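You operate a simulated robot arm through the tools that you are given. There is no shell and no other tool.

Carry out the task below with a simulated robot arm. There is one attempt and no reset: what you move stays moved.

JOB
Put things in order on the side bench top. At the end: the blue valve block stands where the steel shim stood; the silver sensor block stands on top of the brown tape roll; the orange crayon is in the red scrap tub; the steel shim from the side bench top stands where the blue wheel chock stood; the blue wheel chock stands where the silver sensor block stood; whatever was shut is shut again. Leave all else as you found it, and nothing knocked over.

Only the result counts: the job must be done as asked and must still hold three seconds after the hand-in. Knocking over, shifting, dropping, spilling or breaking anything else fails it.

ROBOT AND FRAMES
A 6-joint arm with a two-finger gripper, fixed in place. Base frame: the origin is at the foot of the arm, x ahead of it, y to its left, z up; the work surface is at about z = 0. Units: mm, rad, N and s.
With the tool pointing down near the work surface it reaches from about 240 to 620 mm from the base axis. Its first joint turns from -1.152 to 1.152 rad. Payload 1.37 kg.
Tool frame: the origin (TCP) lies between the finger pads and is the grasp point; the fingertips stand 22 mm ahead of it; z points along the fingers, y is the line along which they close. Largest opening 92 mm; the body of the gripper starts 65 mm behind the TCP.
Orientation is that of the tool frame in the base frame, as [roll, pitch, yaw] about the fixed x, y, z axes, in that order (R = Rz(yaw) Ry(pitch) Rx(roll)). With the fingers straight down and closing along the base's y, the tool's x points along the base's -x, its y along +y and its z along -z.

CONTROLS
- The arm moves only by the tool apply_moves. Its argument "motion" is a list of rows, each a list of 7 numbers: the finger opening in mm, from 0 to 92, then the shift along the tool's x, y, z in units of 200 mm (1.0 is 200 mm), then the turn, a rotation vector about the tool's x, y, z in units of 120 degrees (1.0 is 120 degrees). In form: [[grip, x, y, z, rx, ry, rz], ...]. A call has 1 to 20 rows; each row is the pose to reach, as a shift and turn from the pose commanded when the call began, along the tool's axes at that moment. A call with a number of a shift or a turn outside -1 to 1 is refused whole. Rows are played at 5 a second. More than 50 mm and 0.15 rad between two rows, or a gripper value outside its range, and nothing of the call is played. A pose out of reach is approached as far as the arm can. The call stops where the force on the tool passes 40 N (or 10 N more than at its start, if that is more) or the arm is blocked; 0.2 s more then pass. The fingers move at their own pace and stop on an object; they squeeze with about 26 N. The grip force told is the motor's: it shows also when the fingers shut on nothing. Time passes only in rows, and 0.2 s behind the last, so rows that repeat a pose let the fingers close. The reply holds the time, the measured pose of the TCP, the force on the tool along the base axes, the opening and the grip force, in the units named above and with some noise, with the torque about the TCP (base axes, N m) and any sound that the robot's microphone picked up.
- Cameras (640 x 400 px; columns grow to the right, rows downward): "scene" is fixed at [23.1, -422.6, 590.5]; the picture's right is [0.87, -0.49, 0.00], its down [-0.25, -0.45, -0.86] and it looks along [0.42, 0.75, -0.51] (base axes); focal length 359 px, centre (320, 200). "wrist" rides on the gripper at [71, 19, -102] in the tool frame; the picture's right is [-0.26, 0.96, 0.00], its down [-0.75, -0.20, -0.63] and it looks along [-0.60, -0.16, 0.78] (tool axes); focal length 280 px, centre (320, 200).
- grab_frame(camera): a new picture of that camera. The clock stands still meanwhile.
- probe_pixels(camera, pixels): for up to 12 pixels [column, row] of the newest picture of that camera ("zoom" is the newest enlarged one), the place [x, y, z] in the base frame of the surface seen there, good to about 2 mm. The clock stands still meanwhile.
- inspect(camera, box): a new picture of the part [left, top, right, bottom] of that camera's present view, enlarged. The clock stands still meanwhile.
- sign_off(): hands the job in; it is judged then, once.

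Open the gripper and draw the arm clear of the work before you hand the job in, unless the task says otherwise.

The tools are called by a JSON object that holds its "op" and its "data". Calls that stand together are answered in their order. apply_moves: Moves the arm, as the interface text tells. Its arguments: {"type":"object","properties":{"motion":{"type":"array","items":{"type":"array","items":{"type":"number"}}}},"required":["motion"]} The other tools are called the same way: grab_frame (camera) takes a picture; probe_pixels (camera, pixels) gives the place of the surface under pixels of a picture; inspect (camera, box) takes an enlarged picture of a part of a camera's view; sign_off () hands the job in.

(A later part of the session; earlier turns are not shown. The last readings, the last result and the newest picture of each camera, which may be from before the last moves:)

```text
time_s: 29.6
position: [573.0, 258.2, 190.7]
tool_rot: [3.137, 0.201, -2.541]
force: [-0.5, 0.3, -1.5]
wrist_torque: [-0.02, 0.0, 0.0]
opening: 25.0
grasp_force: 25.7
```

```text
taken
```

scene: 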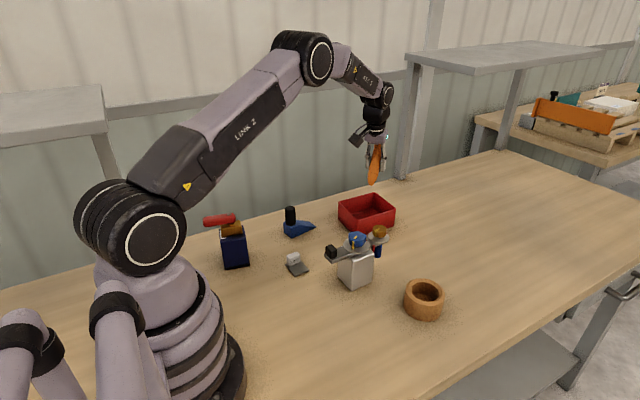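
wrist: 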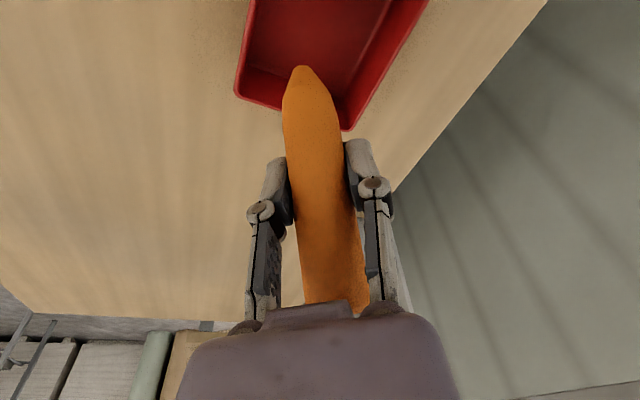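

Wrist is normal and the crayon hangs above the tub. Lowering to about z=110, with the tip heading for the far corner area of the tub.

{"op": "apply_moves", "data": {"motion": [[10, 0.009, 0.0175, 0.135, 0, 0, 0], [10, 0.018, 0.035, 0.27, 0, 0, 0], [10, 0.0275, 0.0525, 0.406, 0, 0, 0], [10, 0.0275, 0.0525, 0.406, 0, 0, 0]]}}

{"op": "grab_frame", "data": {"camera": "wrist"}}

{"op": "inspect", "data": {"camera": "scene", "box": [320, 110, 440, 240]}}

```text
time_s: 30.6
position: [578.3, 269.9, 110.6]
tool_rot: [3.139, 0.204, -2.542]
force: [0.4, -0.2, -0.8]
wrist_torque: [0.03, -0.01, -0.01]
opening: 25.2
grasp_force: 26.3
```

```text
taken
```

wrist: 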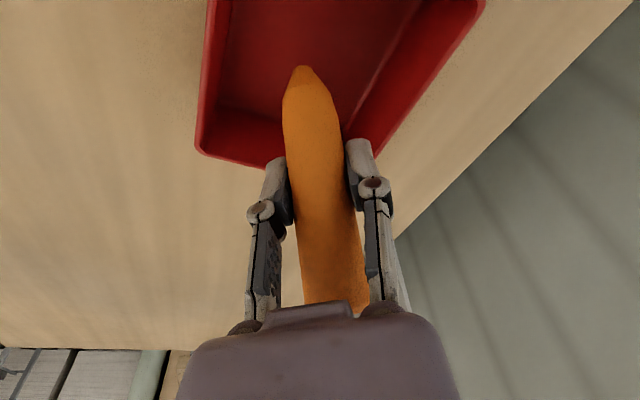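

```text
3.08 times, centred on (380, 175) of scene
```

zoom: 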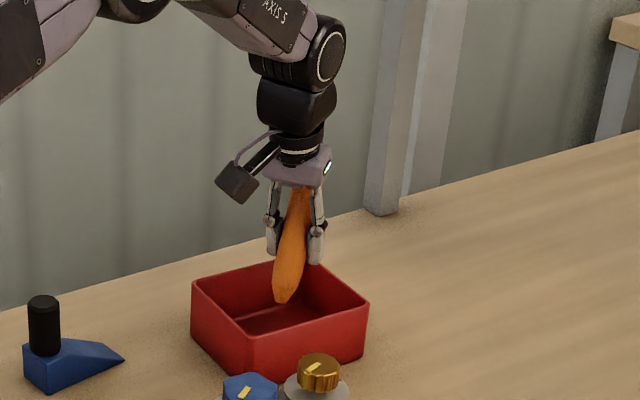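

The crayon's tip leans inward (toward the base), so the tip should go to the near corner and the top will fall toward the far corner. I shift inward to about (548,255) and bring the tool fully vertical.

{"op": "apply_moves", "data": {"motion": [[10, 0.054, 0.008, -0.011, 0, 0.032, 0], [10, 0.108, 0.015, -0.022, 0, 0.064, 0], [10, 0.1625, 0.023, -0.033, 0, 0.097, 0], [10, 0.1625, 0.023, -0.033, 0, 0.097, 0]]}}

{"op": "grab_frame", "data": {"camera": "wrist"}}

{"op": "inspect", "data": {"camera": "scene", "box": [320, 110, 440, 240]}}

```text
time_s: 31.6
position: [545.0, 256.3, 111.3]
tool_rot: [3.138, -0.001, -2.543]
force: [-0.9, -0.6, 0.3]
wrist_torque: [0.0, 0.0, -0.03]
opening: 24.8
grasp_force: 26.1
```

```text
taken
```

wrist: 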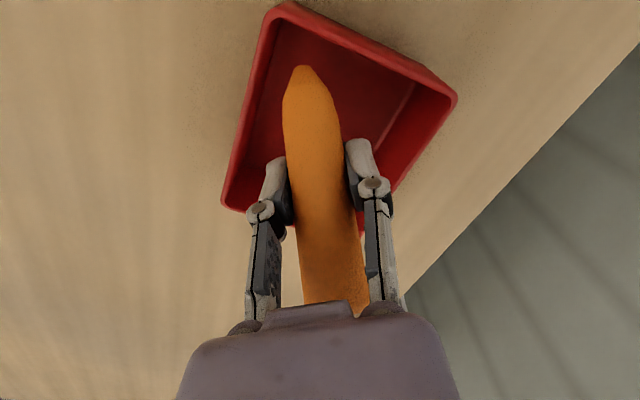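

```text
3.08 times, centred on (380, 175) of scene
```

zoom: 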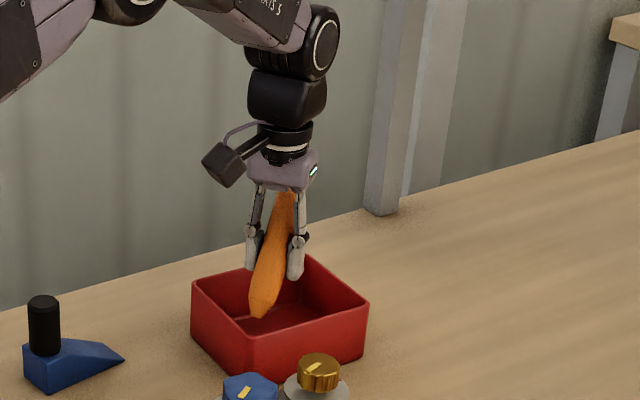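

Tip is inside the rim and the fingers will clear the walls. Lowering 48 mm so the tip is just above the tub floor.

{"op": "apply_moves", "data": {"motion": [[10, 0, 0, 0.08, 0, 0, 0], [10, 0, 0, 0.16, 0, 0, 0], [10, 0, 0, 0.22, 0, 0, 0], [10, 0, 0, 0.24, 0, 0, 0], [10, 0, 0, 0.24, 0, 0, 0]]}}

{"op": "inspect", "data": {"camera": "scene", "box": [320, 140, 420, 240]}}

```text
time_s: 32.8
position: [547.1, 257.6, 64.3]
tool_rot: [3.138, 0.0, -2.545]
force: [0.8, -0.2, -1.0]
wrist_torque: [0.0, 0.0, 0.02]
opening: 24.7
grasp_force: 26.8
```

```text
4.00 times, centred on (370, 190) of scene
```

zoom: 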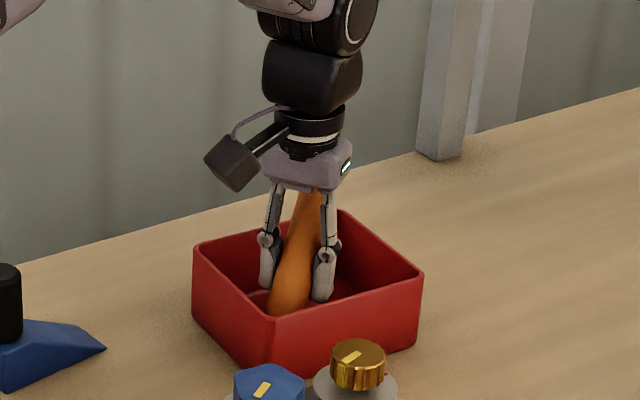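

Tip is about 10–14 mm above the floor. Lowering in small steps to near contact.

{"op": "apply_moves", "data": {"motion": [[10, 0, 0, 0.015, 0, 0, 0], [10, 0, 0, 0.03, 0, 0, 0], [10, 0, 0, 0.04, 0, 0, 0], [10, 0, 0, 0.04, 0, 0, 0]]}}

```text
time_s: 33.8
position: [547.2, 258.2, 56.0]
tool_rot: [3.141, 0.002, -2.544]
force: [0.5, -0.4, 3.4]
wrist_torque: [-0.12, 0.13, 0.02]
opening: 24.9
grasp_force: 26.3
```

A light contact force (3.4 N) shows the tip touches the floor. Opening the fingers to let the crayon settle along the diagonal.

{"op": "apply_moves", "data": {"motion": [[28, 0, 0, 0, 0, 0, 0], [34, 0, 0, 0, 0, 0, 0], [42, 0, 0, 0, 0, 0, 0], [48, 0, 0, 0, 0, 0, 0], [48, 0, 0, 0, 0, 0, 0]]}}

{"op": "grab_frame", "data": {"camera": "wrist"}}

{"op": "inspect", "data": {"camera": "scene", "box": [320, 140, 420, 240]}}

```text
time_s: 35.0
position: [546.5, 256.7, 54.4]
tool_rot: [3.137, 0.0, -2.544]
force: [-0.4, -0.1, 0.2]
wrist_torque: [-0.01, -0.04, -0.02]
opening: 48.1
grasp_force: 0.0
```

```text
taken
```

wrist: 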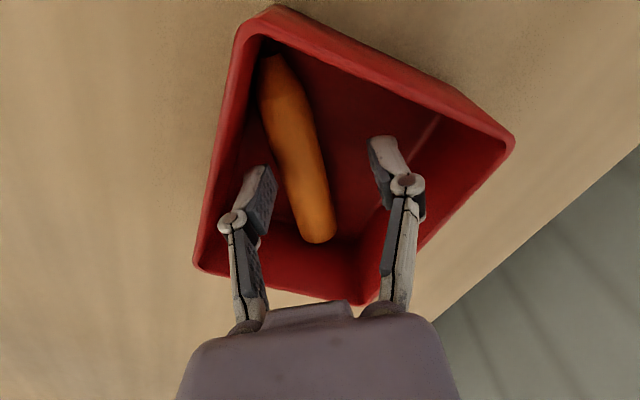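

```text
4.00 times, centred on (370, 190) of scene
```

zoom: 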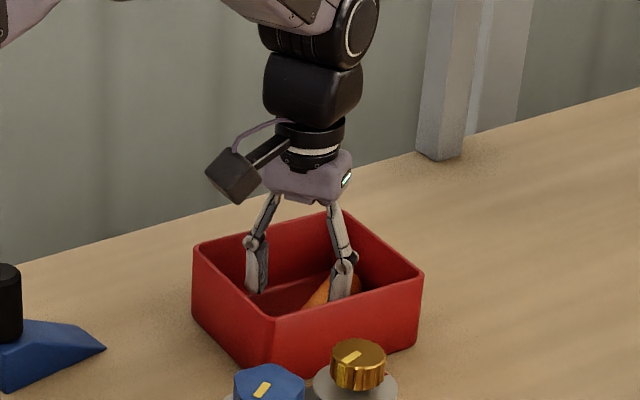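

The crayon lies flat inside the tub. Raising the gripper straight out.

{"op": "apply_moves", "data": {"motion": [[48, 0, 0, -0.1, 0, 0, 0], [48, 0, 0, -0.3, 0, 0, 0], [48, 0, 0, -0.5, 0, 0, 0], [48, 0, 0, -0.65, 0, 0, 0], [60, 0, 0, -0.75, 0, 0, 0], [60, 0, 0, -0.75, 0, 0, 0]]}}

{"op": "inspect", "data": {"camera": "scene", "box": [326, 185, 406, 240]}}

{"op": "probe_pixels", "data": {"camera": "zoom", "pixels": [[124, 124], [380, 57], [532, 175], [262, 250]]}}

```text
time_s: 36.4
position: [544.6, 256.6, 204.9]
tool_rot: [3.139, 0.001, -2.543]
force: [0.3, 0.3, -0.4]
wrist_torque: [-0.01, 0.0, -0.01]
opening: 60.2
grasp_force: 0.1
```

```text
7.27 times, centred on (366, 212) of scene
```

zoom: 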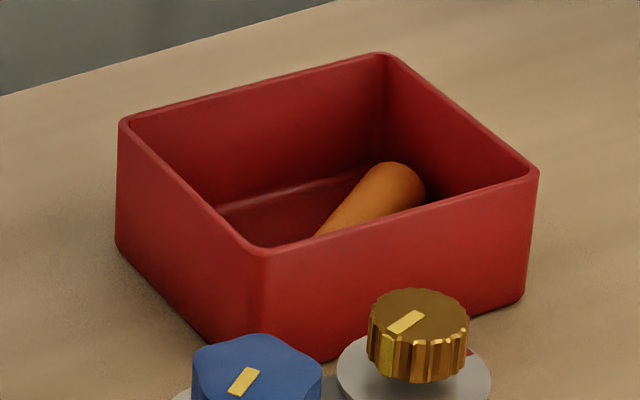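

```text
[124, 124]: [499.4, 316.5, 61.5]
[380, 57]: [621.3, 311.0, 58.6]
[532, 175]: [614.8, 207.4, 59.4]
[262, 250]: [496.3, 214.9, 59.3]
```

The tub has not moved and the crayon is inside. Next is the sensor block: raising, turning the tool back to yaw 0 and moving over for an overhead look.

{"op": "apply_moves", "data": {"motion": [[92, 0.129, -0.0071, -0.095, 0, 0, 0.0572], [92, 0.258, -0.0142, -0.19, 0, 0, 0.1143], [92, 0.387, -0.0213, -0.285, 0, 0, 0.1715], [92, 0.516, -0.0284, -0.38, 0, 0, 0.2286], [92, 0.6445, -0.0355, -0.475, 0, 0, 0.2858], [92, 0.6445, -0.0355, -0.475, 0, 0, 0.2858]]}}

{"op": "apply_moves", "data": {"motion": [[92, 0.17, -0.13, 0, 0, 0, 0], [92, 0.34, -0.26, 0, 0, 0, 0], [92, 0.51, -0.39, 0, 0, 0, 0], [92, 0.51, -0.39, 0, 0, 0, 0]]}}

{"op": "grab_frame", "data": {"camera": "wrist"}}

```text
time_s: 37.8
position: [443.5, 178.4, 298.0]
tool_rot: [-3.142, 0.0, 3.139]
force: [0.7, -0.2, -0.1]
wrist_torque: [0.0, 0.01, -0.01]
opening: 92.3
grasp_force: 0.1
```

```text
time_s: 38.8
position: [338.5, 102.7, 300.1]
tool_rot: [3.14, -0.003, -3.14]
force: [-0.2, 1.3, 0.2]
wrist_torque: [-0.04, 0.0, -0.02]
opening: 92.1
grasp_force: 0.0
```

```text
taken
```

wrist: 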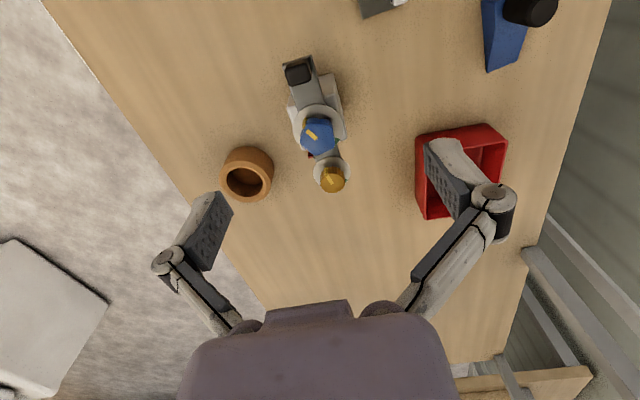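

Overhead view of the sensor block at (318,120). I'll zoom and probe the body's top edges and base corners precisely.

{"op": "inspect", "data": {"camera": "wrist", "box": [270, 40, 370, 200]}}

{"op": "inspect", "data": {"camera": "wrist", "box": [278, 48, 358, 98]}}

{"op": "inspect", "data": {"camera": "wrist", "box": [278, 90, 358, 140]}}

```text
2.50 times, centred on (320, 120) of wrist
```

zoom: 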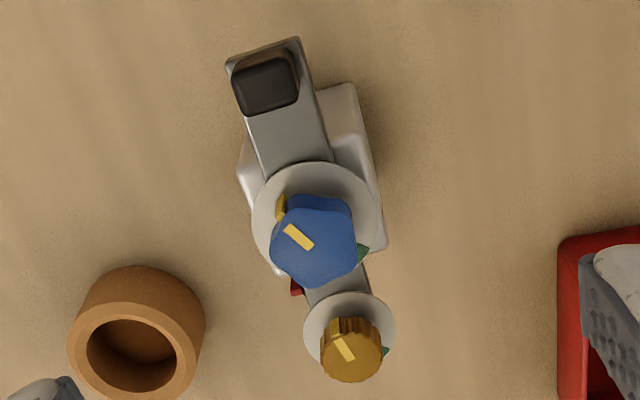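

```text
8.00 times, centred on (318, 73) of wrist
```

zoom: 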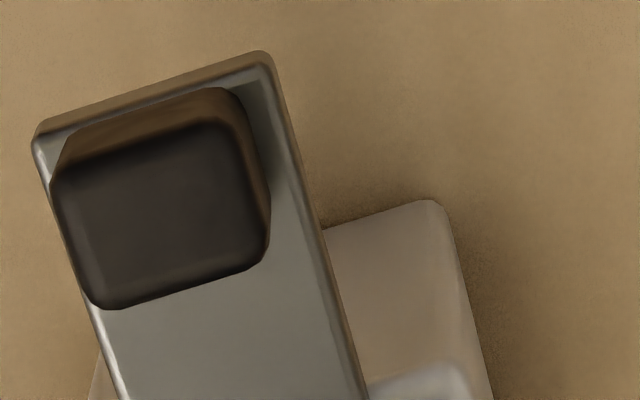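

```text
8.00 times, centred on (318, 115) of wrist
```

zoom: 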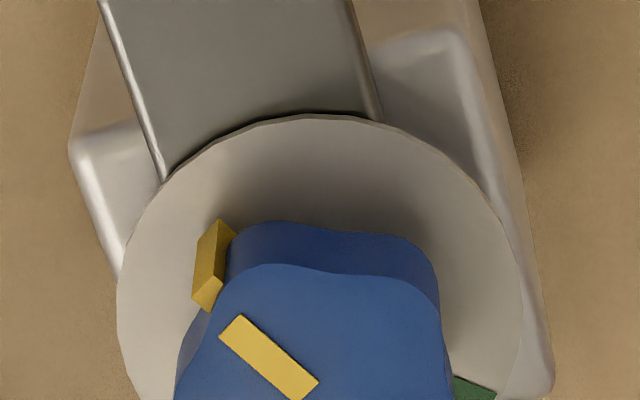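

{"op": "probe_pixels", "data": {"camera": "zoom", "pixels": [[85, 160], [100, 140], [110, 230], [450, 45], [470, 80], [510, 220], [540, 370], [420, 80], [160, 170], [370, 100], [250, 60], [330, 130]]}}

{"op": "probe_pixels", "data": {"camera": "wrist", "pixels": [[331, 73], [338, 95], [332, 100], [337, 120], [341, 135], [343, 138], [332, 78], [296, 62], [330, 148], [334, 182], [320, 165], [347, 170]]}}

```text
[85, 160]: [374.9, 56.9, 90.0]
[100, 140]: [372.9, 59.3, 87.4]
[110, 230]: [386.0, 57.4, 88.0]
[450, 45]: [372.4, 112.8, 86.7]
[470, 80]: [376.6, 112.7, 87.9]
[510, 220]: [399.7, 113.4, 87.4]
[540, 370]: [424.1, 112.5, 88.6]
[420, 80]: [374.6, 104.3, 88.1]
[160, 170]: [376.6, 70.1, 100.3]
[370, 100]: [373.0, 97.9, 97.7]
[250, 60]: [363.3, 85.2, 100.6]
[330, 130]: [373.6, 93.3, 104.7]
```

```text
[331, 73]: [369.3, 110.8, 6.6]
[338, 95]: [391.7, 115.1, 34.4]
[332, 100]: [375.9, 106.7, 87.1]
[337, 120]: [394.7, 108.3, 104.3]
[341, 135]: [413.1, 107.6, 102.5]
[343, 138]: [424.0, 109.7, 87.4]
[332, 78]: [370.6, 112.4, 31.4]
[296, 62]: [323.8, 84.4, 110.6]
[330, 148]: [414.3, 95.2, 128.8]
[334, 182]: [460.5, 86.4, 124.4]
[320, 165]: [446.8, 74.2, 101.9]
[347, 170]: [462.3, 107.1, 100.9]
```

The body spans x≈370–426, y≈55–114, yaw≈0. Before gripping I want the finger shape relative to the tool to be sure the links clear the dial disc, so I probe the fingers in the wrist view.

{"op": "probe_pixels", "data": {"camera": "wrist", "pixels": [[215, 200], [228, 212], [205, 265], [185, 255], [167, 262], [195, 290], [230, 325], [205, 310], [430, 150], [465, 200], [490, 195], [440, 260]]}}

{"op": "apply_moves", "data": {"motion": [[64, 0, 0, 0, 0, 0, 0], [64, 0, 0, 0, 0, 0, 0], [64, 0, 0, 0, 0, 0, 0]]}}

{"op": "grab_frame", "data": {"camera": "wrist"}}

```text
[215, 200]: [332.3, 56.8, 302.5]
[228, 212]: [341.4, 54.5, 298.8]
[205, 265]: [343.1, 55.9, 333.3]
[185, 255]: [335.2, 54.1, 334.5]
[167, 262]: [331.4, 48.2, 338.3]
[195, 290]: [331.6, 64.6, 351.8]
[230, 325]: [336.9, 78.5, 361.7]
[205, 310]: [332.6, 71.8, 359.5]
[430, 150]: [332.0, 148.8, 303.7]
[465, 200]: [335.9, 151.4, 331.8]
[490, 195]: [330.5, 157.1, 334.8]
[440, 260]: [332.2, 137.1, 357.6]
```

```text
time_s: 39.6
position: [339.6, 103.9, 300.0]
tool_rot: [3.14, -0.003, 3.141]
force: [0.2, 0.2, -0.2]
wrist_torque: [-0.01, 0.0, -0.03]
opening: 64.0
grasp_force: 0.0
```

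```text
taken
```

wrist: 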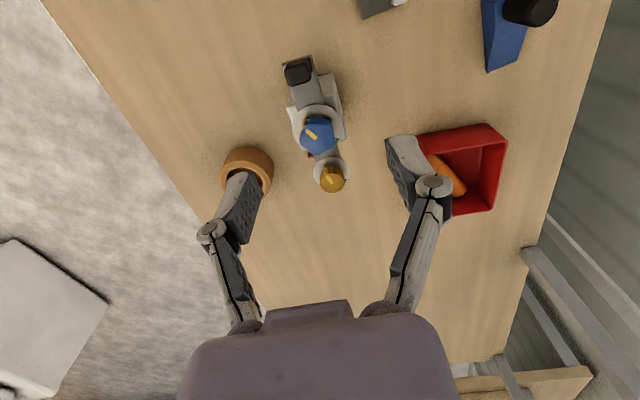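

At opening 92 the pads are straight from +22 to about −33 mm behind the TCP, with links converging above. Probing the links at opening 64.

{"op": "probe_pixels", "data": {"camera": "wrist", "pixels": [[262, 185], [240, 240], [235, 225], [212, 235], [235, 270], [245, 290], [258, 312], [230, 300], [410, 205], [433, 185], [405, 270], [395, 295]]}}

{"op": "inspect", "data": {"camera": "scene", "box": [240, 60, 400, 220]}}

```text
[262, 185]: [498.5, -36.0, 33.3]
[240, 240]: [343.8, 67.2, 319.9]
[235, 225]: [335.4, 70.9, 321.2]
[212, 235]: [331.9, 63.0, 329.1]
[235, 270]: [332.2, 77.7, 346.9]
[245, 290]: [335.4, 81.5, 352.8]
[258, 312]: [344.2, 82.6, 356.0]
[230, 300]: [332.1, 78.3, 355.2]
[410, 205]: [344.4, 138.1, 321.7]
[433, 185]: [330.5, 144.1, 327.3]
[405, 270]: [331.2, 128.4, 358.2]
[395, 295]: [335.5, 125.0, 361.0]
```

```text
2.50 times, centred on (320, 140) of scene
```

zoom: 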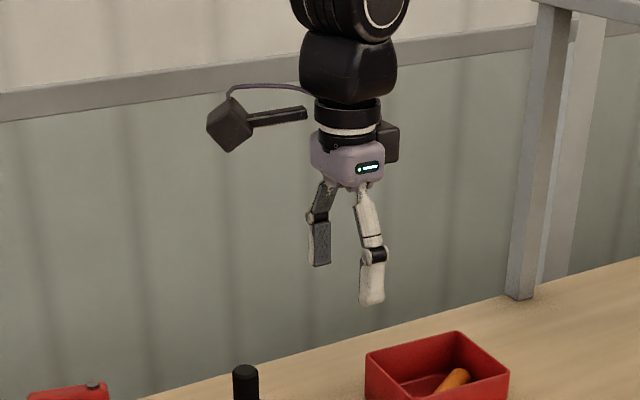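

At opening 64 the links narrow to about ±22–25 mm at 50 mm behind the TCP. I check the disc's edges, the yellow tab and the knob for clearance.

{"op": "inspect", "data": {"camera": "wrist", "box": [278, 90, 358, 140]}}

{"op": "probe_pixels", "data": {"camera": "zoom", "pixels": [[125, 300], [512, 290], [300, 122], [215, 262], [200, 300], [190, 380], [435, 290], [440, 340], [330, 280], [130, 250], [500, 230], [210, 290]]}}

{"op": "inspect", "data": {"camera": "scene", "box": [318, 222, 398, 292]}}

{"op": "probe_pixels", "data": {"camera": "zoom", "pixels": [[407, 150], [408, 130], [390, 145], [435, 200], [325, 165], [320, 180], [290, 150], [292, 115], [425, 140], [205, 300], [210, 200], [395, 340]]}}

```text
8.00 times, centred on (318, 115) of wrist
```

zoom: 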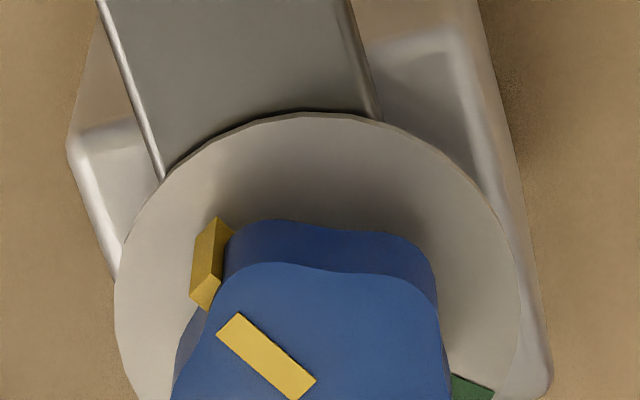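

```text
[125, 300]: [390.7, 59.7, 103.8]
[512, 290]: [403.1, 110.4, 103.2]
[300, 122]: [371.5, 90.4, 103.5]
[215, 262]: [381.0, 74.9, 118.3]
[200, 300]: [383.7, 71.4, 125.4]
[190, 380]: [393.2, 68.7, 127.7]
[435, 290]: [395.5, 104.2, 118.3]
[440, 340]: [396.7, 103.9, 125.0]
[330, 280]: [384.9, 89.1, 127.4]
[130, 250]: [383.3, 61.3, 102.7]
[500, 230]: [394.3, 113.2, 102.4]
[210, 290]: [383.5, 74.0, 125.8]
```

```text
5.71 times, centred on (358, 257) of scene
```

zoom: 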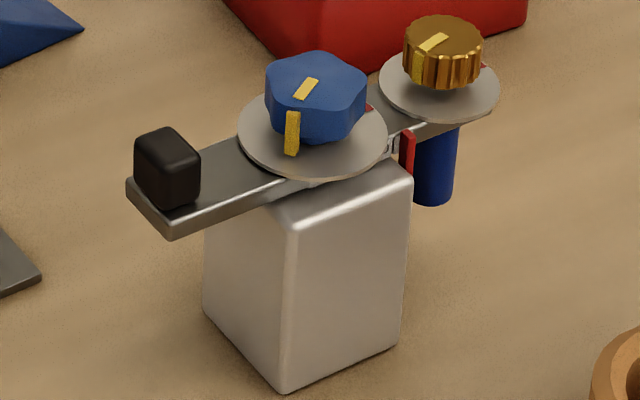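

```text
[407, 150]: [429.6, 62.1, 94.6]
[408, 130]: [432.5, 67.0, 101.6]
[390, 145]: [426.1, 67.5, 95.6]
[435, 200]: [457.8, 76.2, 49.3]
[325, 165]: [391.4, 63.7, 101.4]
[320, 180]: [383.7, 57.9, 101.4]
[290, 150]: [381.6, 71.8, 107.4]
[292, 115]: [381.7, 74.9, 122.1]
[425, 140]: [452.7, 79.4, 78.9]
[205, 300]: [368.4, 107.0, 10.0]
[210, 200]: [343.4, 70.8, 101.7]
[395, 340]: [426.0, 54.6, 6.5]
```

The disc (y≈58–112, z≈103) and knob fit within the body's width, so gripping the body's ±y faces with TCP at z≈84 clears everything. Moving above the block with fingers wide.

{"op": "apply_moves", "data": {"motion": [[86, -0.1, -0.03, 0.15, 0, 0, 0], [86, -0.2, -0.06, 0.3, 0, 0, 0], [86, -0.295, -0.094, 0.45, 0, 0, 0], [86, -0.295, -0.094, 0.5, 0, 0, 0], [86, -0.295, -0.094, 0.5, 0, 0, 0]]}}

{"op": "apply_moves", "data": {"motion": [[86, 0, 0, 0, 0, 0, 0]]}}

{"op": "grab_frame", "data": {"camera": "wrist"}}

```text
time_s: 40.8
position: [400.4, 82.6, 197.5]
tool_rot: [3.14, -0.001, -3.14]
force: [-0.4, 0.1, 0.7]
wrist_torque: [-0.01, 0.01, -0.01]
opening: 85.6
grasp_force: 0.1
```

```text
time_s: 41.2
position: [398.7, 82.6, 196.3]
tool_rot: [3.14, -0.002, 3.141]
force: [-0.1, -0.5, -0.4]
wrist_torque: [0.0, 0.03, -0.01]
opening: 86.2
grasp_force: 0.1
```

```text
taken
```

wrist: 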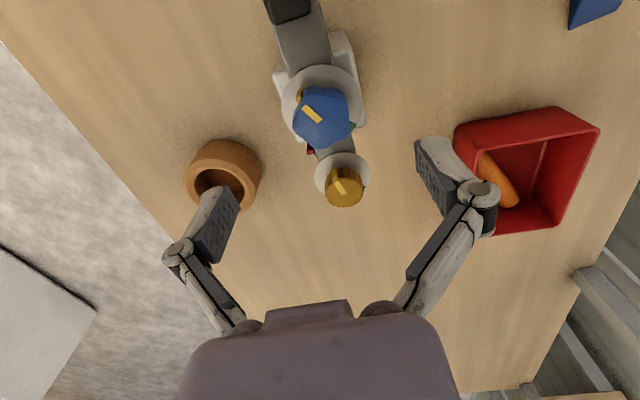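

TCP reads about (399,83,197), aligned over the block. Descending in steps to z≈84 with fingers at 86 mm.

{"op": "apply_moves", "data": {"motion": [[86, 0.003, 0.006, 0.15, 0, 0, 0], [86, 0.005, 0.0075, 0.3, 0, 0, 0], [86, 0.005, 0.0075, 0.43, 0, 0, 0], [86, 0.005, 0.0075, 0.52, 0, 0, 0], [86, 0.005, 0.0075, 0.565, 0, 0, 0], [86, 0.005, 0.0075, 0.565, 0, 0, 0]]}}

{"op": "grab_frame", "data": {"camera": "wrist"}}

{"op": "inspect", "data": {"camera": "scene", "box": [300, 160, 420, 300]}}

```text
time_s: 42.6
position: [401.2, 85.0, 87.7]
tool_rot: [3.139, -0.001, -3.141]
force: [-1.1, -0.7, 1.0]
wrist_torque: [-0.03, 0.01, 0.03]
opening: 86.0
grasp_force: 0.1
```

```text
taken
```

wrist: 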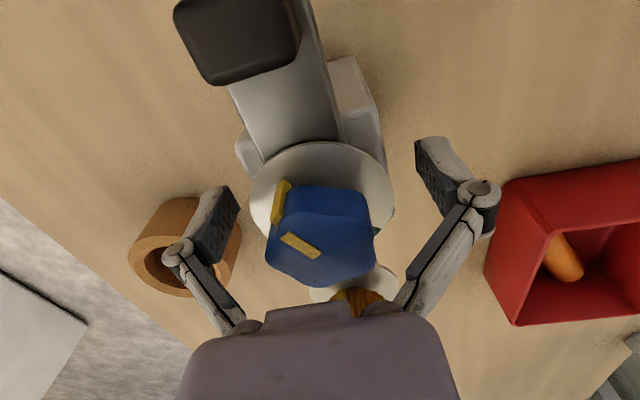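

```text
2.86 times, centred on (360, 230) of scene
```

zoom: 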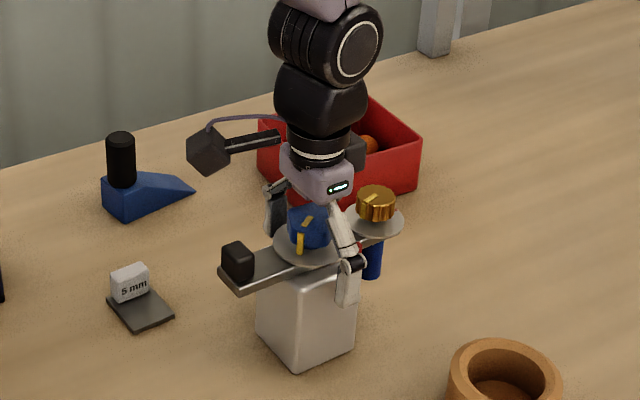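

Fingers straddle the block, clear of the disc. Closing gently.

{"op": "apply_moves", "data": {"motion": [[76, 0, 0, 0, 0, 0, 0], [70, 0, 0, 0, 0, 0, 0], [66, 0, 0, 0, 0, 0, 0], [63, 0, 0, 0, 0, 0, 0], [60, 0, 0, 0, 0, 0, 0], [57, 0, 0, 0, 0, 0, 0], [52, 0, 0, 0, 0, 0, 0], [45, 0, 0, 0, 0, 0, 0], [40, 0, 0, 0, 0, 0, 0], [40, 0, 0, 0, 0, 0, 0]]}}

{"op": "grab_frame", "data": {"camera": "wrist"}}

{"op": "inspect", "data": {"camera": "scene", "box": [300, 180, 420, 300]}}

```text
time_s: 44.8
position: [400.7, 83.1, 87.6]
tool_rot: [3.137, -0.001, -3.141]
force: [-1.4, 4.9, 6.2]
wrist_torque: [0.1, 0.04, 0.03]
opening: 59.9
grasp_force: 25.9
```

```text
taken
```

wrist: 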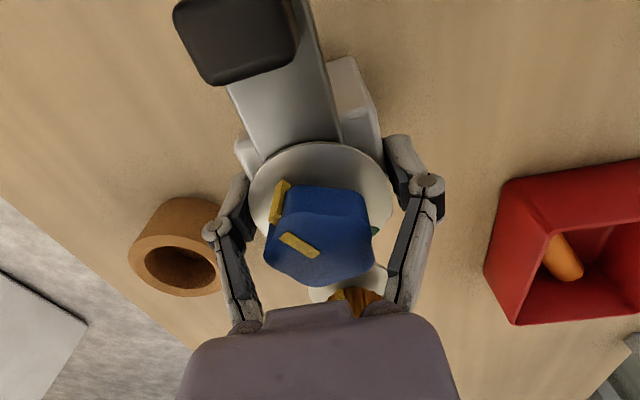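

```text
3.33 times, centred on (360, 240) of scene
```

zoom: 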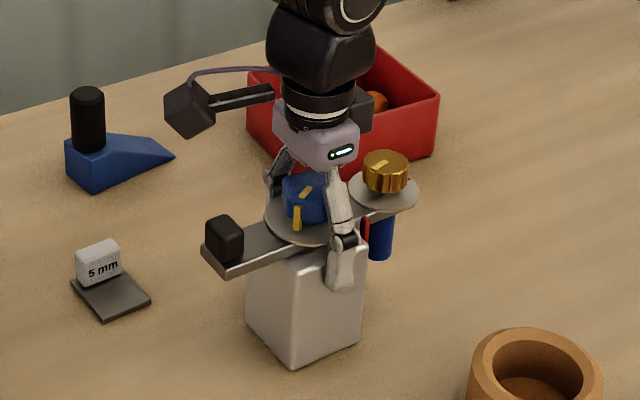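

Gripped at 59.9 mm. Test-lifting by 12 mm to check weight and any tilt.

{"op": "apply_moves", "data": {"motion": [[40, 0, 0, -0.015, 0, 0, 0], [40, 0, 0, -0.03, 0, 0, 0], [40, 0, 0, -0.06, 0, 0, 0], [40, 0, 0, -0.06, 0, 0, 0]]}}

{"op": "inspect", "data": {"camera": "scene", "box": [300, 180, 420, 300]}}

```text
time_s: 45.8
position: [398.7, 82.1, 98.1]
tool_rot: [3.141, -0.001, 3.142]
force: [0.4, -1.0, -8.0]
wrist_torque: [0.01, 0.04, 0.0]
opening: 59.9
grasp_force: 25.9
```

```text
3.33 times, centred on (360, 240) of scene
```

zoom: 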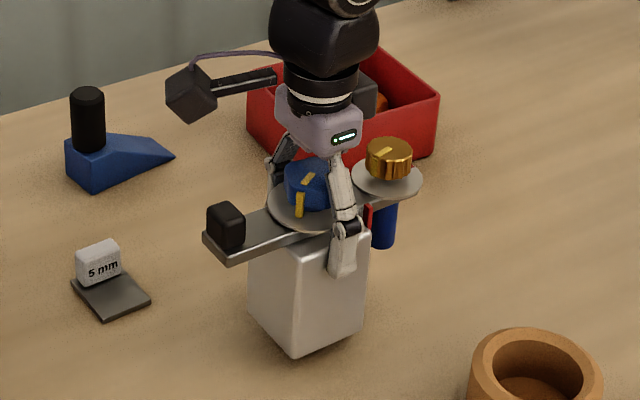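

The block weighs about 8 N and hangs level. Raising to z≈170 and moving over the tape roll.

{"op": "apply_moves", "data": {"motion": [[40, 0, 0, -0.12, 0, 0, 0], [40, 0, 0, -0.25, 0, 0, 0], [40, 0, 0, -0.36, 0, 0, 0], [40, -0.1, -0.17, -0.36, 0, 0, 0], [40, -0.2, -0.34, -0.36, 0, 0, 0], [40, -0.3, -0.52, -0.36, 0, 0, 0], [40, -0.402, -0.69, -0.36, 0, 0, 0], [40, -0.402, -0.69, -0.36, 0, 0, 0], [40, -0.402, -0.69, -0.36, 0, 0, 0]]}}

{"op": "grab_frame", "data": {"camera": "scene"}}

{"op": "grab_frame", "data": {"camera": "wrist"}}

```text
time_s: 47.8
position: [478.7, -52.3, 168.1]
tool_rot: [3.14, -0.003, 3.141]
force: [-0.5, -0.2, -7.5]
wrist_torque: [0.01, 0.06, 0.02]
opening: 59.7
grasp_force: 26.2
```

```text
taken
```

scene: 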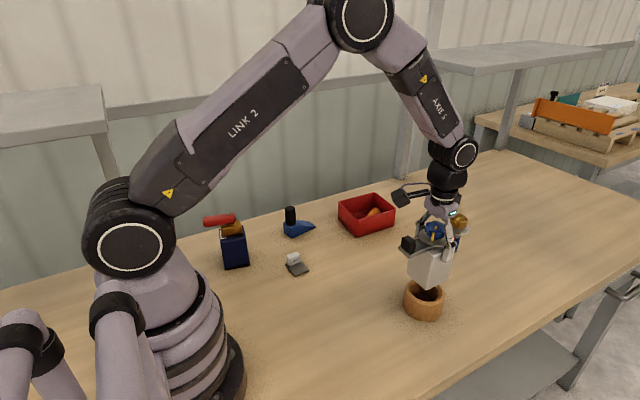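

```text
taken
```

wrist: 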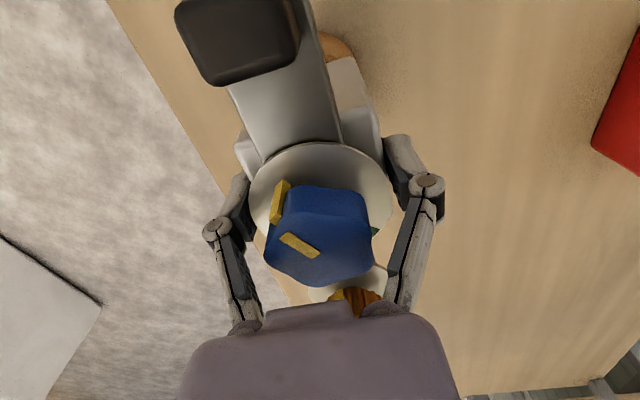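

The block hangs over the roll. I'll zoom in to probe the body's edges and the roll for the final offset.

{"op": "inspect", "data": {"camera": "scene", "box": [390, 215, 480, 325]}}

{"op": "inspect", "data": {"camera": "wrist", "box": [220, 30, 400, 180]}}

```text
3.64 times, centred on (435, 270) of scene
```

zoom: 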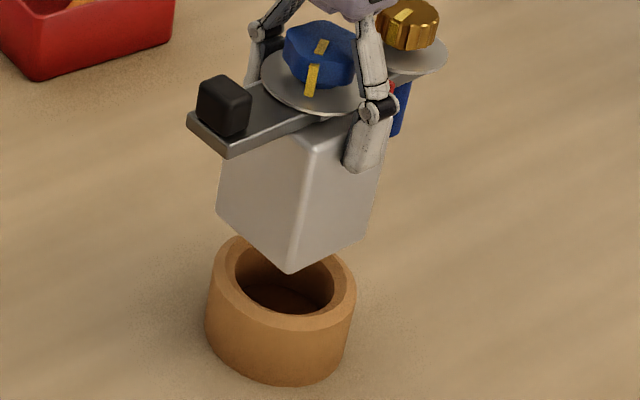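

```text
2.67 times, centred on (310, 105) of wrist
```

zoom: 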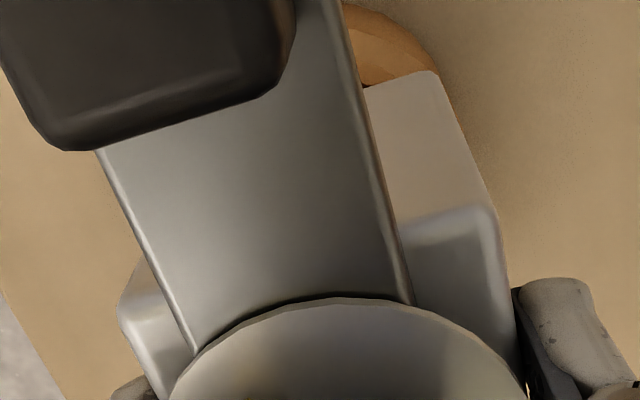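

{"op": "probe_pixels", "data": {"camera": "zoom", "pixels": [[130, 310], [125, 330], [490, 215], [498, 260], [510, 300], [440, 90], [470, 150], [420, 240], [460, 300], [150, 340], [400, 130], [440, 180]]}}

{"op": "probe_pixels", "data": {"camera": "scene", "pixels": [[422, 286], [423, 280], [409, 272], [407, 274], [447, 280], [448, 275], [425, 260], [440, 265], [412, 262], [425, 278], [437, 275], [415, 275]]}}

```text
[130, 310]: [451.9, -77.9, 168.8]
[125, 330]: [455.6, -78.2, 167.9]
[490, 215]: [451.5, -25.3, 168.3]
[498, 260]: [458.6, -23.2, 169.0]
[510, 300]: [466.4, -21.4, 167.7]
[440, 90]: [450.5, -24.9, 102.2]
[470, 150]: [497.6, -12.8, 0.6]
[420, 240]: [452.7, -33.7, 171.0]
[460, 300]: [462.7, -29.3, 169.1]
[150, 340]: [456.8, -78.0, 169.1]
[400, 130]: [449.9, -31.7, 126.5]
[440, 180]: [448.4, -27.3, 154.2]
```

```text
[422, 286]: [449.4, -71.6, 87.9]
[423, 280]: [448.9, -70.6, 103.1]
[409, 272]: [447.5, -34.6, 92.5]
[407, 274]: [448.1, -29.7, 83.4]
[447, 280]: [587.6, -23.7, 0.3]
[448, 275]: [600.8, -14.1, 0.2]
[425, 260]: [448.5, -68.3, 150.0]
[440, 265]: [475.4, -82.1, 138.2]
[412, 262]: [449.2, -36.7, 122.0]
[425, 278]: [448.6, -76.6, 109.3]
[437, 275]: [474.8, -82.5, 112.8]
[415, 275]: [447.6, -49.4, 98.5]
```

Body centre is about (476.3,-52.3) and the roll centre (479.4,-55.0); the body bottom is ≈33 mm above the rim. Correcting by (+3.1,−2.7) and lowering 27 mm.

{"op": "apply_moves", "data": {"motion": [[40, -0.0155, -0.0135, 0, 0, 0, 0], [40, -0.0155, -0.0135, 0.05, 0, 0, 0], [40, -0.0155, -0.0135, 0.1, 0, 0, 0], [40, -0.0155, -0.0135, 0.135, 0, 0, 0], [40, -0.0155, -0.0135, 0.135, 0, 0, 0]]}}

{"op": "inspect", "data": {"camera": "scene", "box": [390, 225, 480, 325]}}

{"op": "probe_pixels", "data": {"camera": "zoom", "pixels": [[240, 200], [270, 200], [270, 240], [230, 220], [330, 200], [340, 230], [350, 220], [320, 240], [290, 280], [215, 270], [350, 280], [282, 262]]}}

```text
time_s: 49.0
position: [483.8, -57.0, 143.1]
tool_rot: [3.14, -0.001, -3.141]
force: [0.2, -0.6, -8.1]
wrist_torque: [0.0, 0.0, 0.02]
opening: 60.0
grasp_force: 26.0
```

```text
4.00 times, centred on (435, 275) of scene
```

zoom: 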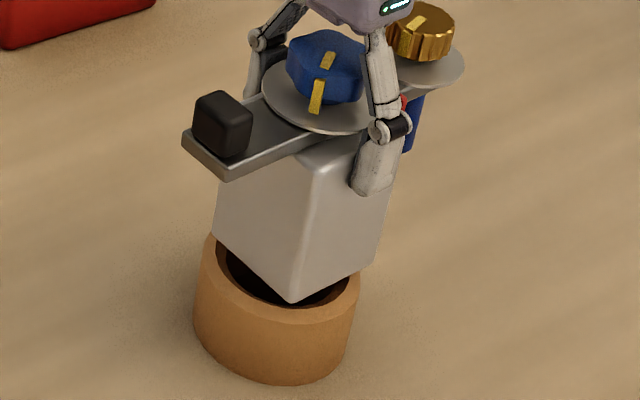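

```text
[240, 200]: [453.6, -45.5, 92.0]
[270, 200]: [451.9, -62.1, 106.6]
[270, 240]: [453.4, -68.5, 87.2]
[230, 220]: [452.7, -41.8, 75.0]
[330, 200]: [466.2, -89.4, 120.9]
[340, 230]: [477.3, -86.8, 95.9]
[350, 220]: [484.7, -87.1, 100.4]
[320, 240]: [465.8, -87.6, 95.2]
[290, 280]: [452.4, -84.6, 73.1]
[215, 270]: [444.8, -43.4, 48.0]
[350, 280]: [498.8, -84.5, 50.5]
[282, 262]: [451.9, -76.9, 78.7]
```

Now the body centre reads ≈ (480.2,-57.4), slightly overshot; nudging back by (−0.9,+2.3) and checking again.

{"op": "apply_moves", "data": {"motion": [[40, 0.0045, 0.0115, 0, 0, 0, 0], [40, 0.0045, 0.0115, 0, 0, 0, 0], [40, 0.0045, 0.0115, 0, 0, 0, 0]]}}

{"op": "inspect", "data": {"camera": "scene", "box": [390, 225, 480, 325]}}

{"op": "probe_pixels", "data": {"camera": "zoom", "pixels": [[240, 200], [270, 200], [270, 240], [230, 220], [330, 200], [340, 230], [350, 220], [320, 240], [260, 220], [330, 260], [345, 250], [255, 190]]}}

```text
time_s: 49.8
position: [482.7, -54.8, 142.2]
tool_rot: [3.14, -0.002, 3.141]
force: [-0.4, 0.5, -8.3]
wrist_torque: [0.01, 0.05, 0.01]
opening: 59.8
grasp_force: 26.2
```

```text
4.00 times, centred on (435, 275) of scene
```

zoom: 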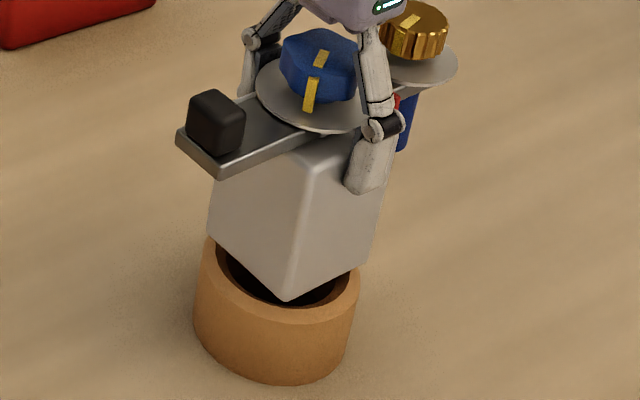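

```text
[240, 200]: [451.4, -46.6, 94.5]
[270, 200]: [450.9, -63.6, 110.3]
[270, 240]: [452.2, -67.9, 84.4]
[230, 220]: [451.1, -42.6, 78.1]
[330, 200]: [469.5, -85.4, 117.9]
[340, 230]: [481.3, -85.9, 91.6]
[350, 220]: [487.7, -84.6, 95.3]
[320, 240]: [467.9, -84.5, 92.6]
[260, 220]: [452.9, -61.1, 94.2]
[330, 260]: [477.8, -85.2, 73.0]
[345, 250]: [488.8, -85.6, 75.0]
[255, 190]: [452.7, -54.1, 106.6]
```

Body centre is now ≈ (479.5,-55.3), matching the roll. Lowering in small steps to contact.

{"op": "apply_moves", "data": {"motion": [[40, 0, 0, 0.01, 0, 0, 0], [40, 0, 0, 0.018, 0, 0, 0], [40, 0, 0, 0.025, 0, 0, 0], [40, 0, 0, 0.025, 0, 0, 0]]}}

```text
time_s: 50.8
position: [481.1, -53.6, 139.1]
tool_rot: [3.14, -0.003, -3.14]
force: [0.0, -0.1, -7.9]
wrist_torque: [0.03, 0.05, 0.0]
opening: 59.9
grasp_force: 26.4
```

{"op": "apply_moves", "data": {"motion": [[40, 0, 0, 0.006, 0, 0, 0], [40, 0, 0, 0.012, 0, 0, 0], [40, 0, 0, 0.015, 0, 0, 0], [40, 0, 0, 0.015, 0, 0, 0]]}}

{"op": "inspect", "data": {"camera": "scene", "box": [390, 225, 480, 325]}}

```text
time_s: 51.8
position: [481.1, -54.8, 133.4]
tool_rot: [3.14, -0.002, -3.141]
force: [0.0, 0.6, -7.8]
wrist_torque: [-0.01, 0.07, 0.01]
opening: 59.6
grasp_force: 25.8
```

```text
4.00 times, centred on (435, 275) of scene
```

zoom: 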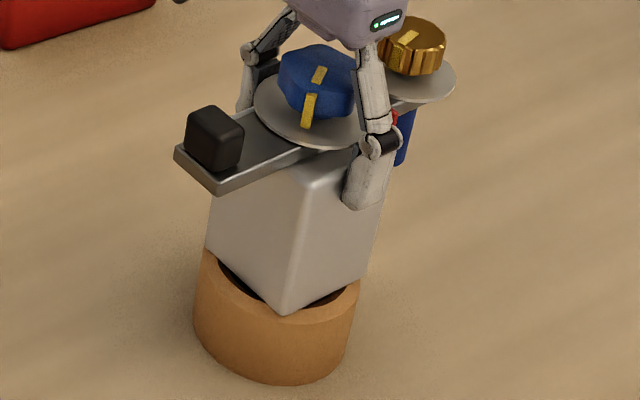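

No contact yet (force still −7.8 N = weight). Continuing down in ~1 mm steps.

{"op": "apply_moves", "data": {"motion": [[40, 0, 0, 0.005, 0, 0, 0], [40, 0, 0, 0.01, 0, 0, 0], [40, 0, 0, 0.01, 0, 0, 0]]}}

```text
time_s: 52.6
position: [480.9, -54.7, 133.0]
tool_rot: [3.14, -0.001, -3.142]
force: [-0.4, -0.4, -6.8]
wrist_torque: [0.02, 0.09, 0.01]
opening: 59.7
grasp_force: 25.8
```

{"op": "apply_moves", "data": {"motion": [[40, 0, 0, 0.005, 0, 0, 0], [40, 0, 0, 0.005, 0, 0, 0]]}}

{"op": "inspect", "data": {"camera": "scene", "box": [395, 245, 455, 325]}}

```text
time_s: 53.2
position: [481.7, -54.6, 133.0]
tool_rot: [3.139, -0.001, -3.139]
force: [-5.7, -0.6, 10.1]
wrist_torque: [0.14, 0.61, 0.06]
opening: 59.8
grasp_force: 25.9
```

```text
5.00 times, centred on (425, 285) of scene
```

zoom: 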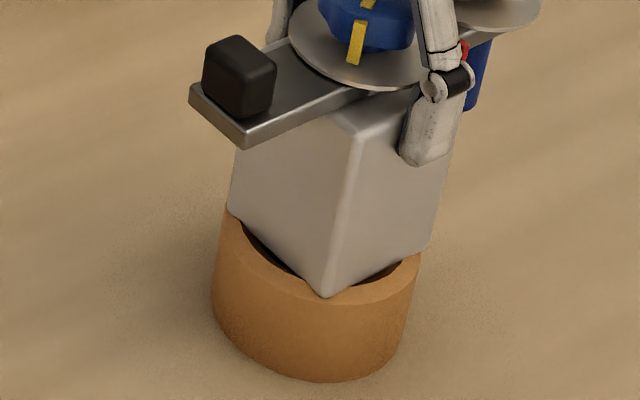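

Contact made (≈18 N upward). I'll open slowly and let the block settle on the roll.

{"op": "apply_moves", "data": {"motion": [[58, 0, 0, -0.002, 0, 0, 0], [60, 0, 0, -0.002, 0, 0, 0], [62, 0, 0, -0.002, 0, 0, 0], [66, 0, 0, -0.002, 0, 0, 0], [72, 0, 0, -0.002, 0, 0, 0], [80, 0, 0, -0.002, 0, 0, 0], [84, 0, 0, -0.002, 0, 0, 0], [84, 0, 0, -0.002, 0, 0, 0]]}}

{"op": "inspect", "data": {"camera": "scene", "box": [390, 225, 480, 325]}}

```text
time_s: 55.0
position: [481.9, -54.7, 132.7]
tool_rot: [3.139, -0.002, -3.141]
force: [-0.3, -0.2, -0.6]
wrist_torque: [-0.04, 0.02, 0.01]
opening: 84.1
grasp_force: 0.0
```

```text
4.00 times, centred on (435, 275) of scene
```

zoom: 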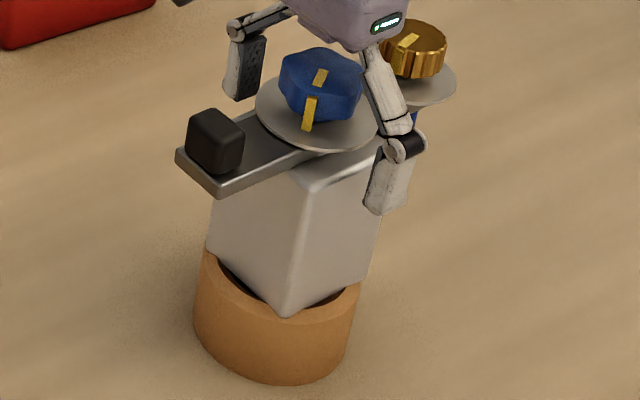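

Released and stable. Raising straight up to clear the knobs, then verifying the block's level and position.

{"op": "apply_moves", "data": {"motion": [[84, 0, 0, -0.1, 0, 0, 0], [84, 0, 0, -0.3, 0, 0, 0], [84, 0, 0, -0.5, 0, 0, 0], [84, 0, 0, -0.7, 0, 0, 0], [84, 0, 0, -0.8, 0, 0, 0], [84, 0, 0, -0.8, 0, 0, 0]]}}

{"op": "inspect", "data": {"camera": "scene", "box": [390, 225, 480, 325]}}

{"op": "probe_pixels", "data": {"camera": "zoom", "pixels": [[320, 180], [370, 155], [230, 215], [260, 240], [280, 290], [330, 260], [350, 250], [330, 210], [215, 180], [440, 90], [305, 165], [225, 130]]}}

```text
time_s: 56.4
position: [483.4, -56.0, 292.9]
tool_rot: [3.139, -0.001, -3.14]
force: [-1.3, 0.2, 0.2]
wrist_torque: [0.01, -0.01, -0.01]
opening: 83.9
grasp_force: 0.1
```

```text
4.00 times, centred on (435, 275) of scene
```

zoom: 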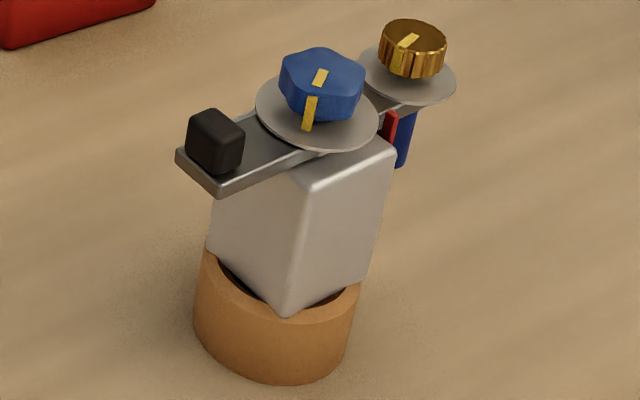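

```text
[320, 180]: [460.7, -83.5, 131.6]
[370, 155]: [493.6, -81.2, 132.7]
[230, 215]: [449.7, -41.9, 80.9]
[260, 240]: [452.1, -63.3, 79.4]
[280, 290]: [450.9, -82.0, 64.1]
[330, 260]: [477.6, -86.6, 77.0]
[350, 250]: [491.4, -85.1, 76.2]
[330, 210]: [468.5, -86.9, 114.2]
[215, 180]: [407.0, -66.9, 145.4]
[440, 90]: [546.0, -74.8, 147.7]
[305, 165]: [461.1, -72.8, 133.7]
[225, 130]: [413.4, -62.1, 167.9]
```

The sensor block sits level on the roll, centred within ~1.5 mm. Next, the wheel chock: moving the arm over for a view of it.

{"op": "apply_moves", "data": {"motion": [[84, 0.088, 0.188, 0, 0, 0, 0], [84, 0.176, 0.376, 0, 0, 0, 0], [84, 0.264, 0.564, 0, 0, 0, 0], [84, 0.352, 0.752, 0, 0, 0, 0], [84, 0.44, 0.94, 0, 0, 0, 0], [84, 0.44, 0.94, 0, 0, 0, 0]]}}

{"op": "apply_moves", "data": {"motion": [[84, 0.088, 0.188, 0, 0, 0, 0], [84, 0.176, 0.376, 0, 0, 0, 0], [84, 0.264, 0.564, 0, 0, 0, 0], [84, 0.352, 0.752, 0, 0, 0, 0], [84, 0.44, 0.94, 0, 0, 0, 0], [84, 0.44, 0.94, 0, 0, 0, 0]]}}

{"op": "grab_frame", "data": {"camera": "wrist"}}

```text
time_s: 57.8
position: [395.5, 134.5, 291.1]
tool_rot: [3.14, -0.003, -3.139]
force: [0.6, -0.4, 0.8]
wrist_torque: [-0.01, 0.03, 0.02]
opening: 84.1
grasp_force: 0.0
```

```text
time_s: 59.2
position: [307.5, 323.1, 292.0]
tool_rot: [3.14, -0.003, 3.141]
force: [0.2, -1.0, -0.5]
wrist_torque: [0.01, 0.01, 0.01]
opening: 84.1
grasp_force: 0.0
```

```text
taken
```

wrist: 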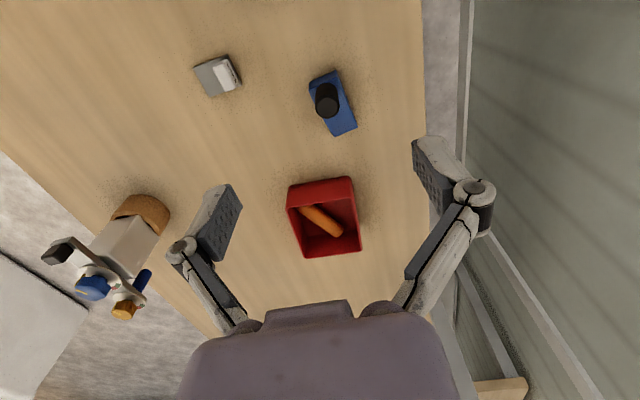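

The chock (332,103) and shim (218,75) are in view. Zooming on both to probe corners and handle.

{"op": "inspect", "data": {"camera": "wrist", "box": [292, 60, 372, 145]}}

{"op": "probe_pixels", "data": {"camera": "zoom", "pixels": [[205, 108], [325, 52], [330, 345], [425, 305], [285, 150], [285, 180], [350, 120], [380, 200], [300, 290], [245, 170], [325, 200], [285, 120]]}}

{"op": "inspect", "data": {"camera": "wrist", "box": [183, 45, 253, 105]}}

```text
4.71 times, centred on (332, 102) of wrist
```

zoom: 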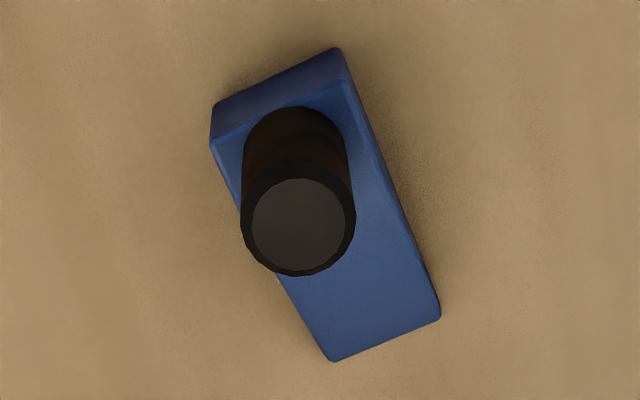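

```text
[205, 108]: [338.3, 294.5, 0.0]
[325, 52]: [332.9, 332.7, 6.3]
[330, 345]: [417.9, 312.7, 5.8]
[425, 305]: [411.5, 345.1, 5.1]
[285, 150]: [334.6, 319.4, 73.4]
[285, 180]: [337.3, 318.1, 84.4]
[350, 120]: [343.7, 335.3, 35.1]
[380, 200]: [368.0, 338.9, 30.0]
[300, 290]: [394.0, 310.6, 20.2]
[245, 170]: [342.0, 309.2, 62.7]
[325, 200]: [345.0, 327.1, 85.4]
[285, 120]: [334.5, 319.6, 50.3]
```

```text
6.67 times, centred on (218, 75) of wrist
```

zoom: 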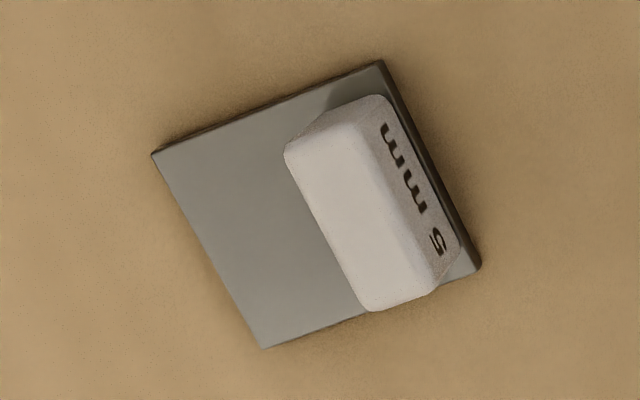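

Probing the shim corners in this zoom, then re-zooming on the chock's handle top for its centre.

{"op": "probe_pixels", "data": {"camera": "zoom", "pixels": [[160, 158], [376, 70], [470, 268], [264, 340], [240, 240], [300, 150], [380, 110], [420, 285], [375, 300], [360, 200], [340, 160], [395, 260]]}}

{"op": "inspect", "data": {"camera": "wrist", "box": [292, 60, 372, 145]}}

{"op": "probe_pixels", "data": {"camera": "zoom", "pixels": [[298, 182], [327, 194], [338, 223], [327, 252], [298, 266], [269, 252], [258, 223], [269, 194], [214, 112], [340, 56], [334, 356], [436, 316]]}}

```text
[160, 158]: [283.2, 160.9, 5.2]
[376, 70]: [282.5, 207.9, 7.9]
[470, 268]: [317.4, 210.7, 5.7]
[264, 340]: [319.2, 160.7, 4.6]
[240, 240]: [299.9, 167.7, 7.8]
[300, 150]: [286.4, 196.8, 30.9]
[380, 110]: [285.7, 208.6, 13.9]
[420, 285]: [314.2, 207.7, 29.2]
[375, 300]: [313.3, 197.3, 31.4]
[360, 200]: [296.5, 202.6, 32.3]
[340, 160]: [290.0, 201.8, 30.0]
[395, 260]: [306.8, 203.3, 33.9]
```

```text
4.71 times, centred on (332, 102) of wrist
```

zoom: 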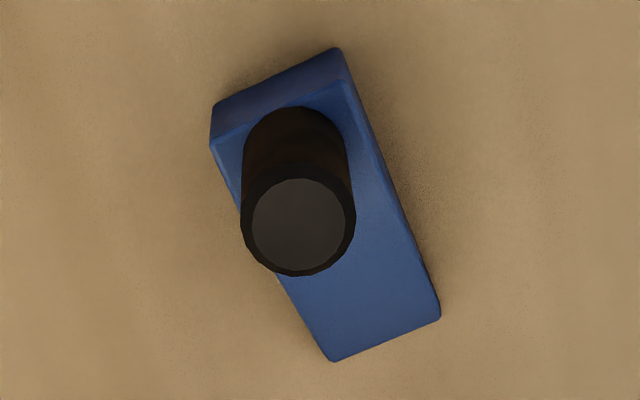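

```text
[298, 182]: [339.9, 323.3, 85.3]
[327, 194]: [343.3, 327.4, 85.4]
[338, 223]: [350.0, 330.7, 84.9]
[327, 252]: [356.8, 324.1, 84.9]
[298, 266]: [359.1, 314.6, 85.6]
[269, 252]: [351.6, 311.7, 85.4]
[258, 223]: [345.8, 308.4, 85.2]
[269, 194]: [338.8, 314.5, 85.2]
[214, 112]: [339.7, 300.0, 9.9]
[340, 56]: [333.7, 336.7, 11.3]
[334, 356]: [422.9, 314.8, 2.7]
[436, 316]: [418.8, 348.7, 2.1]
```

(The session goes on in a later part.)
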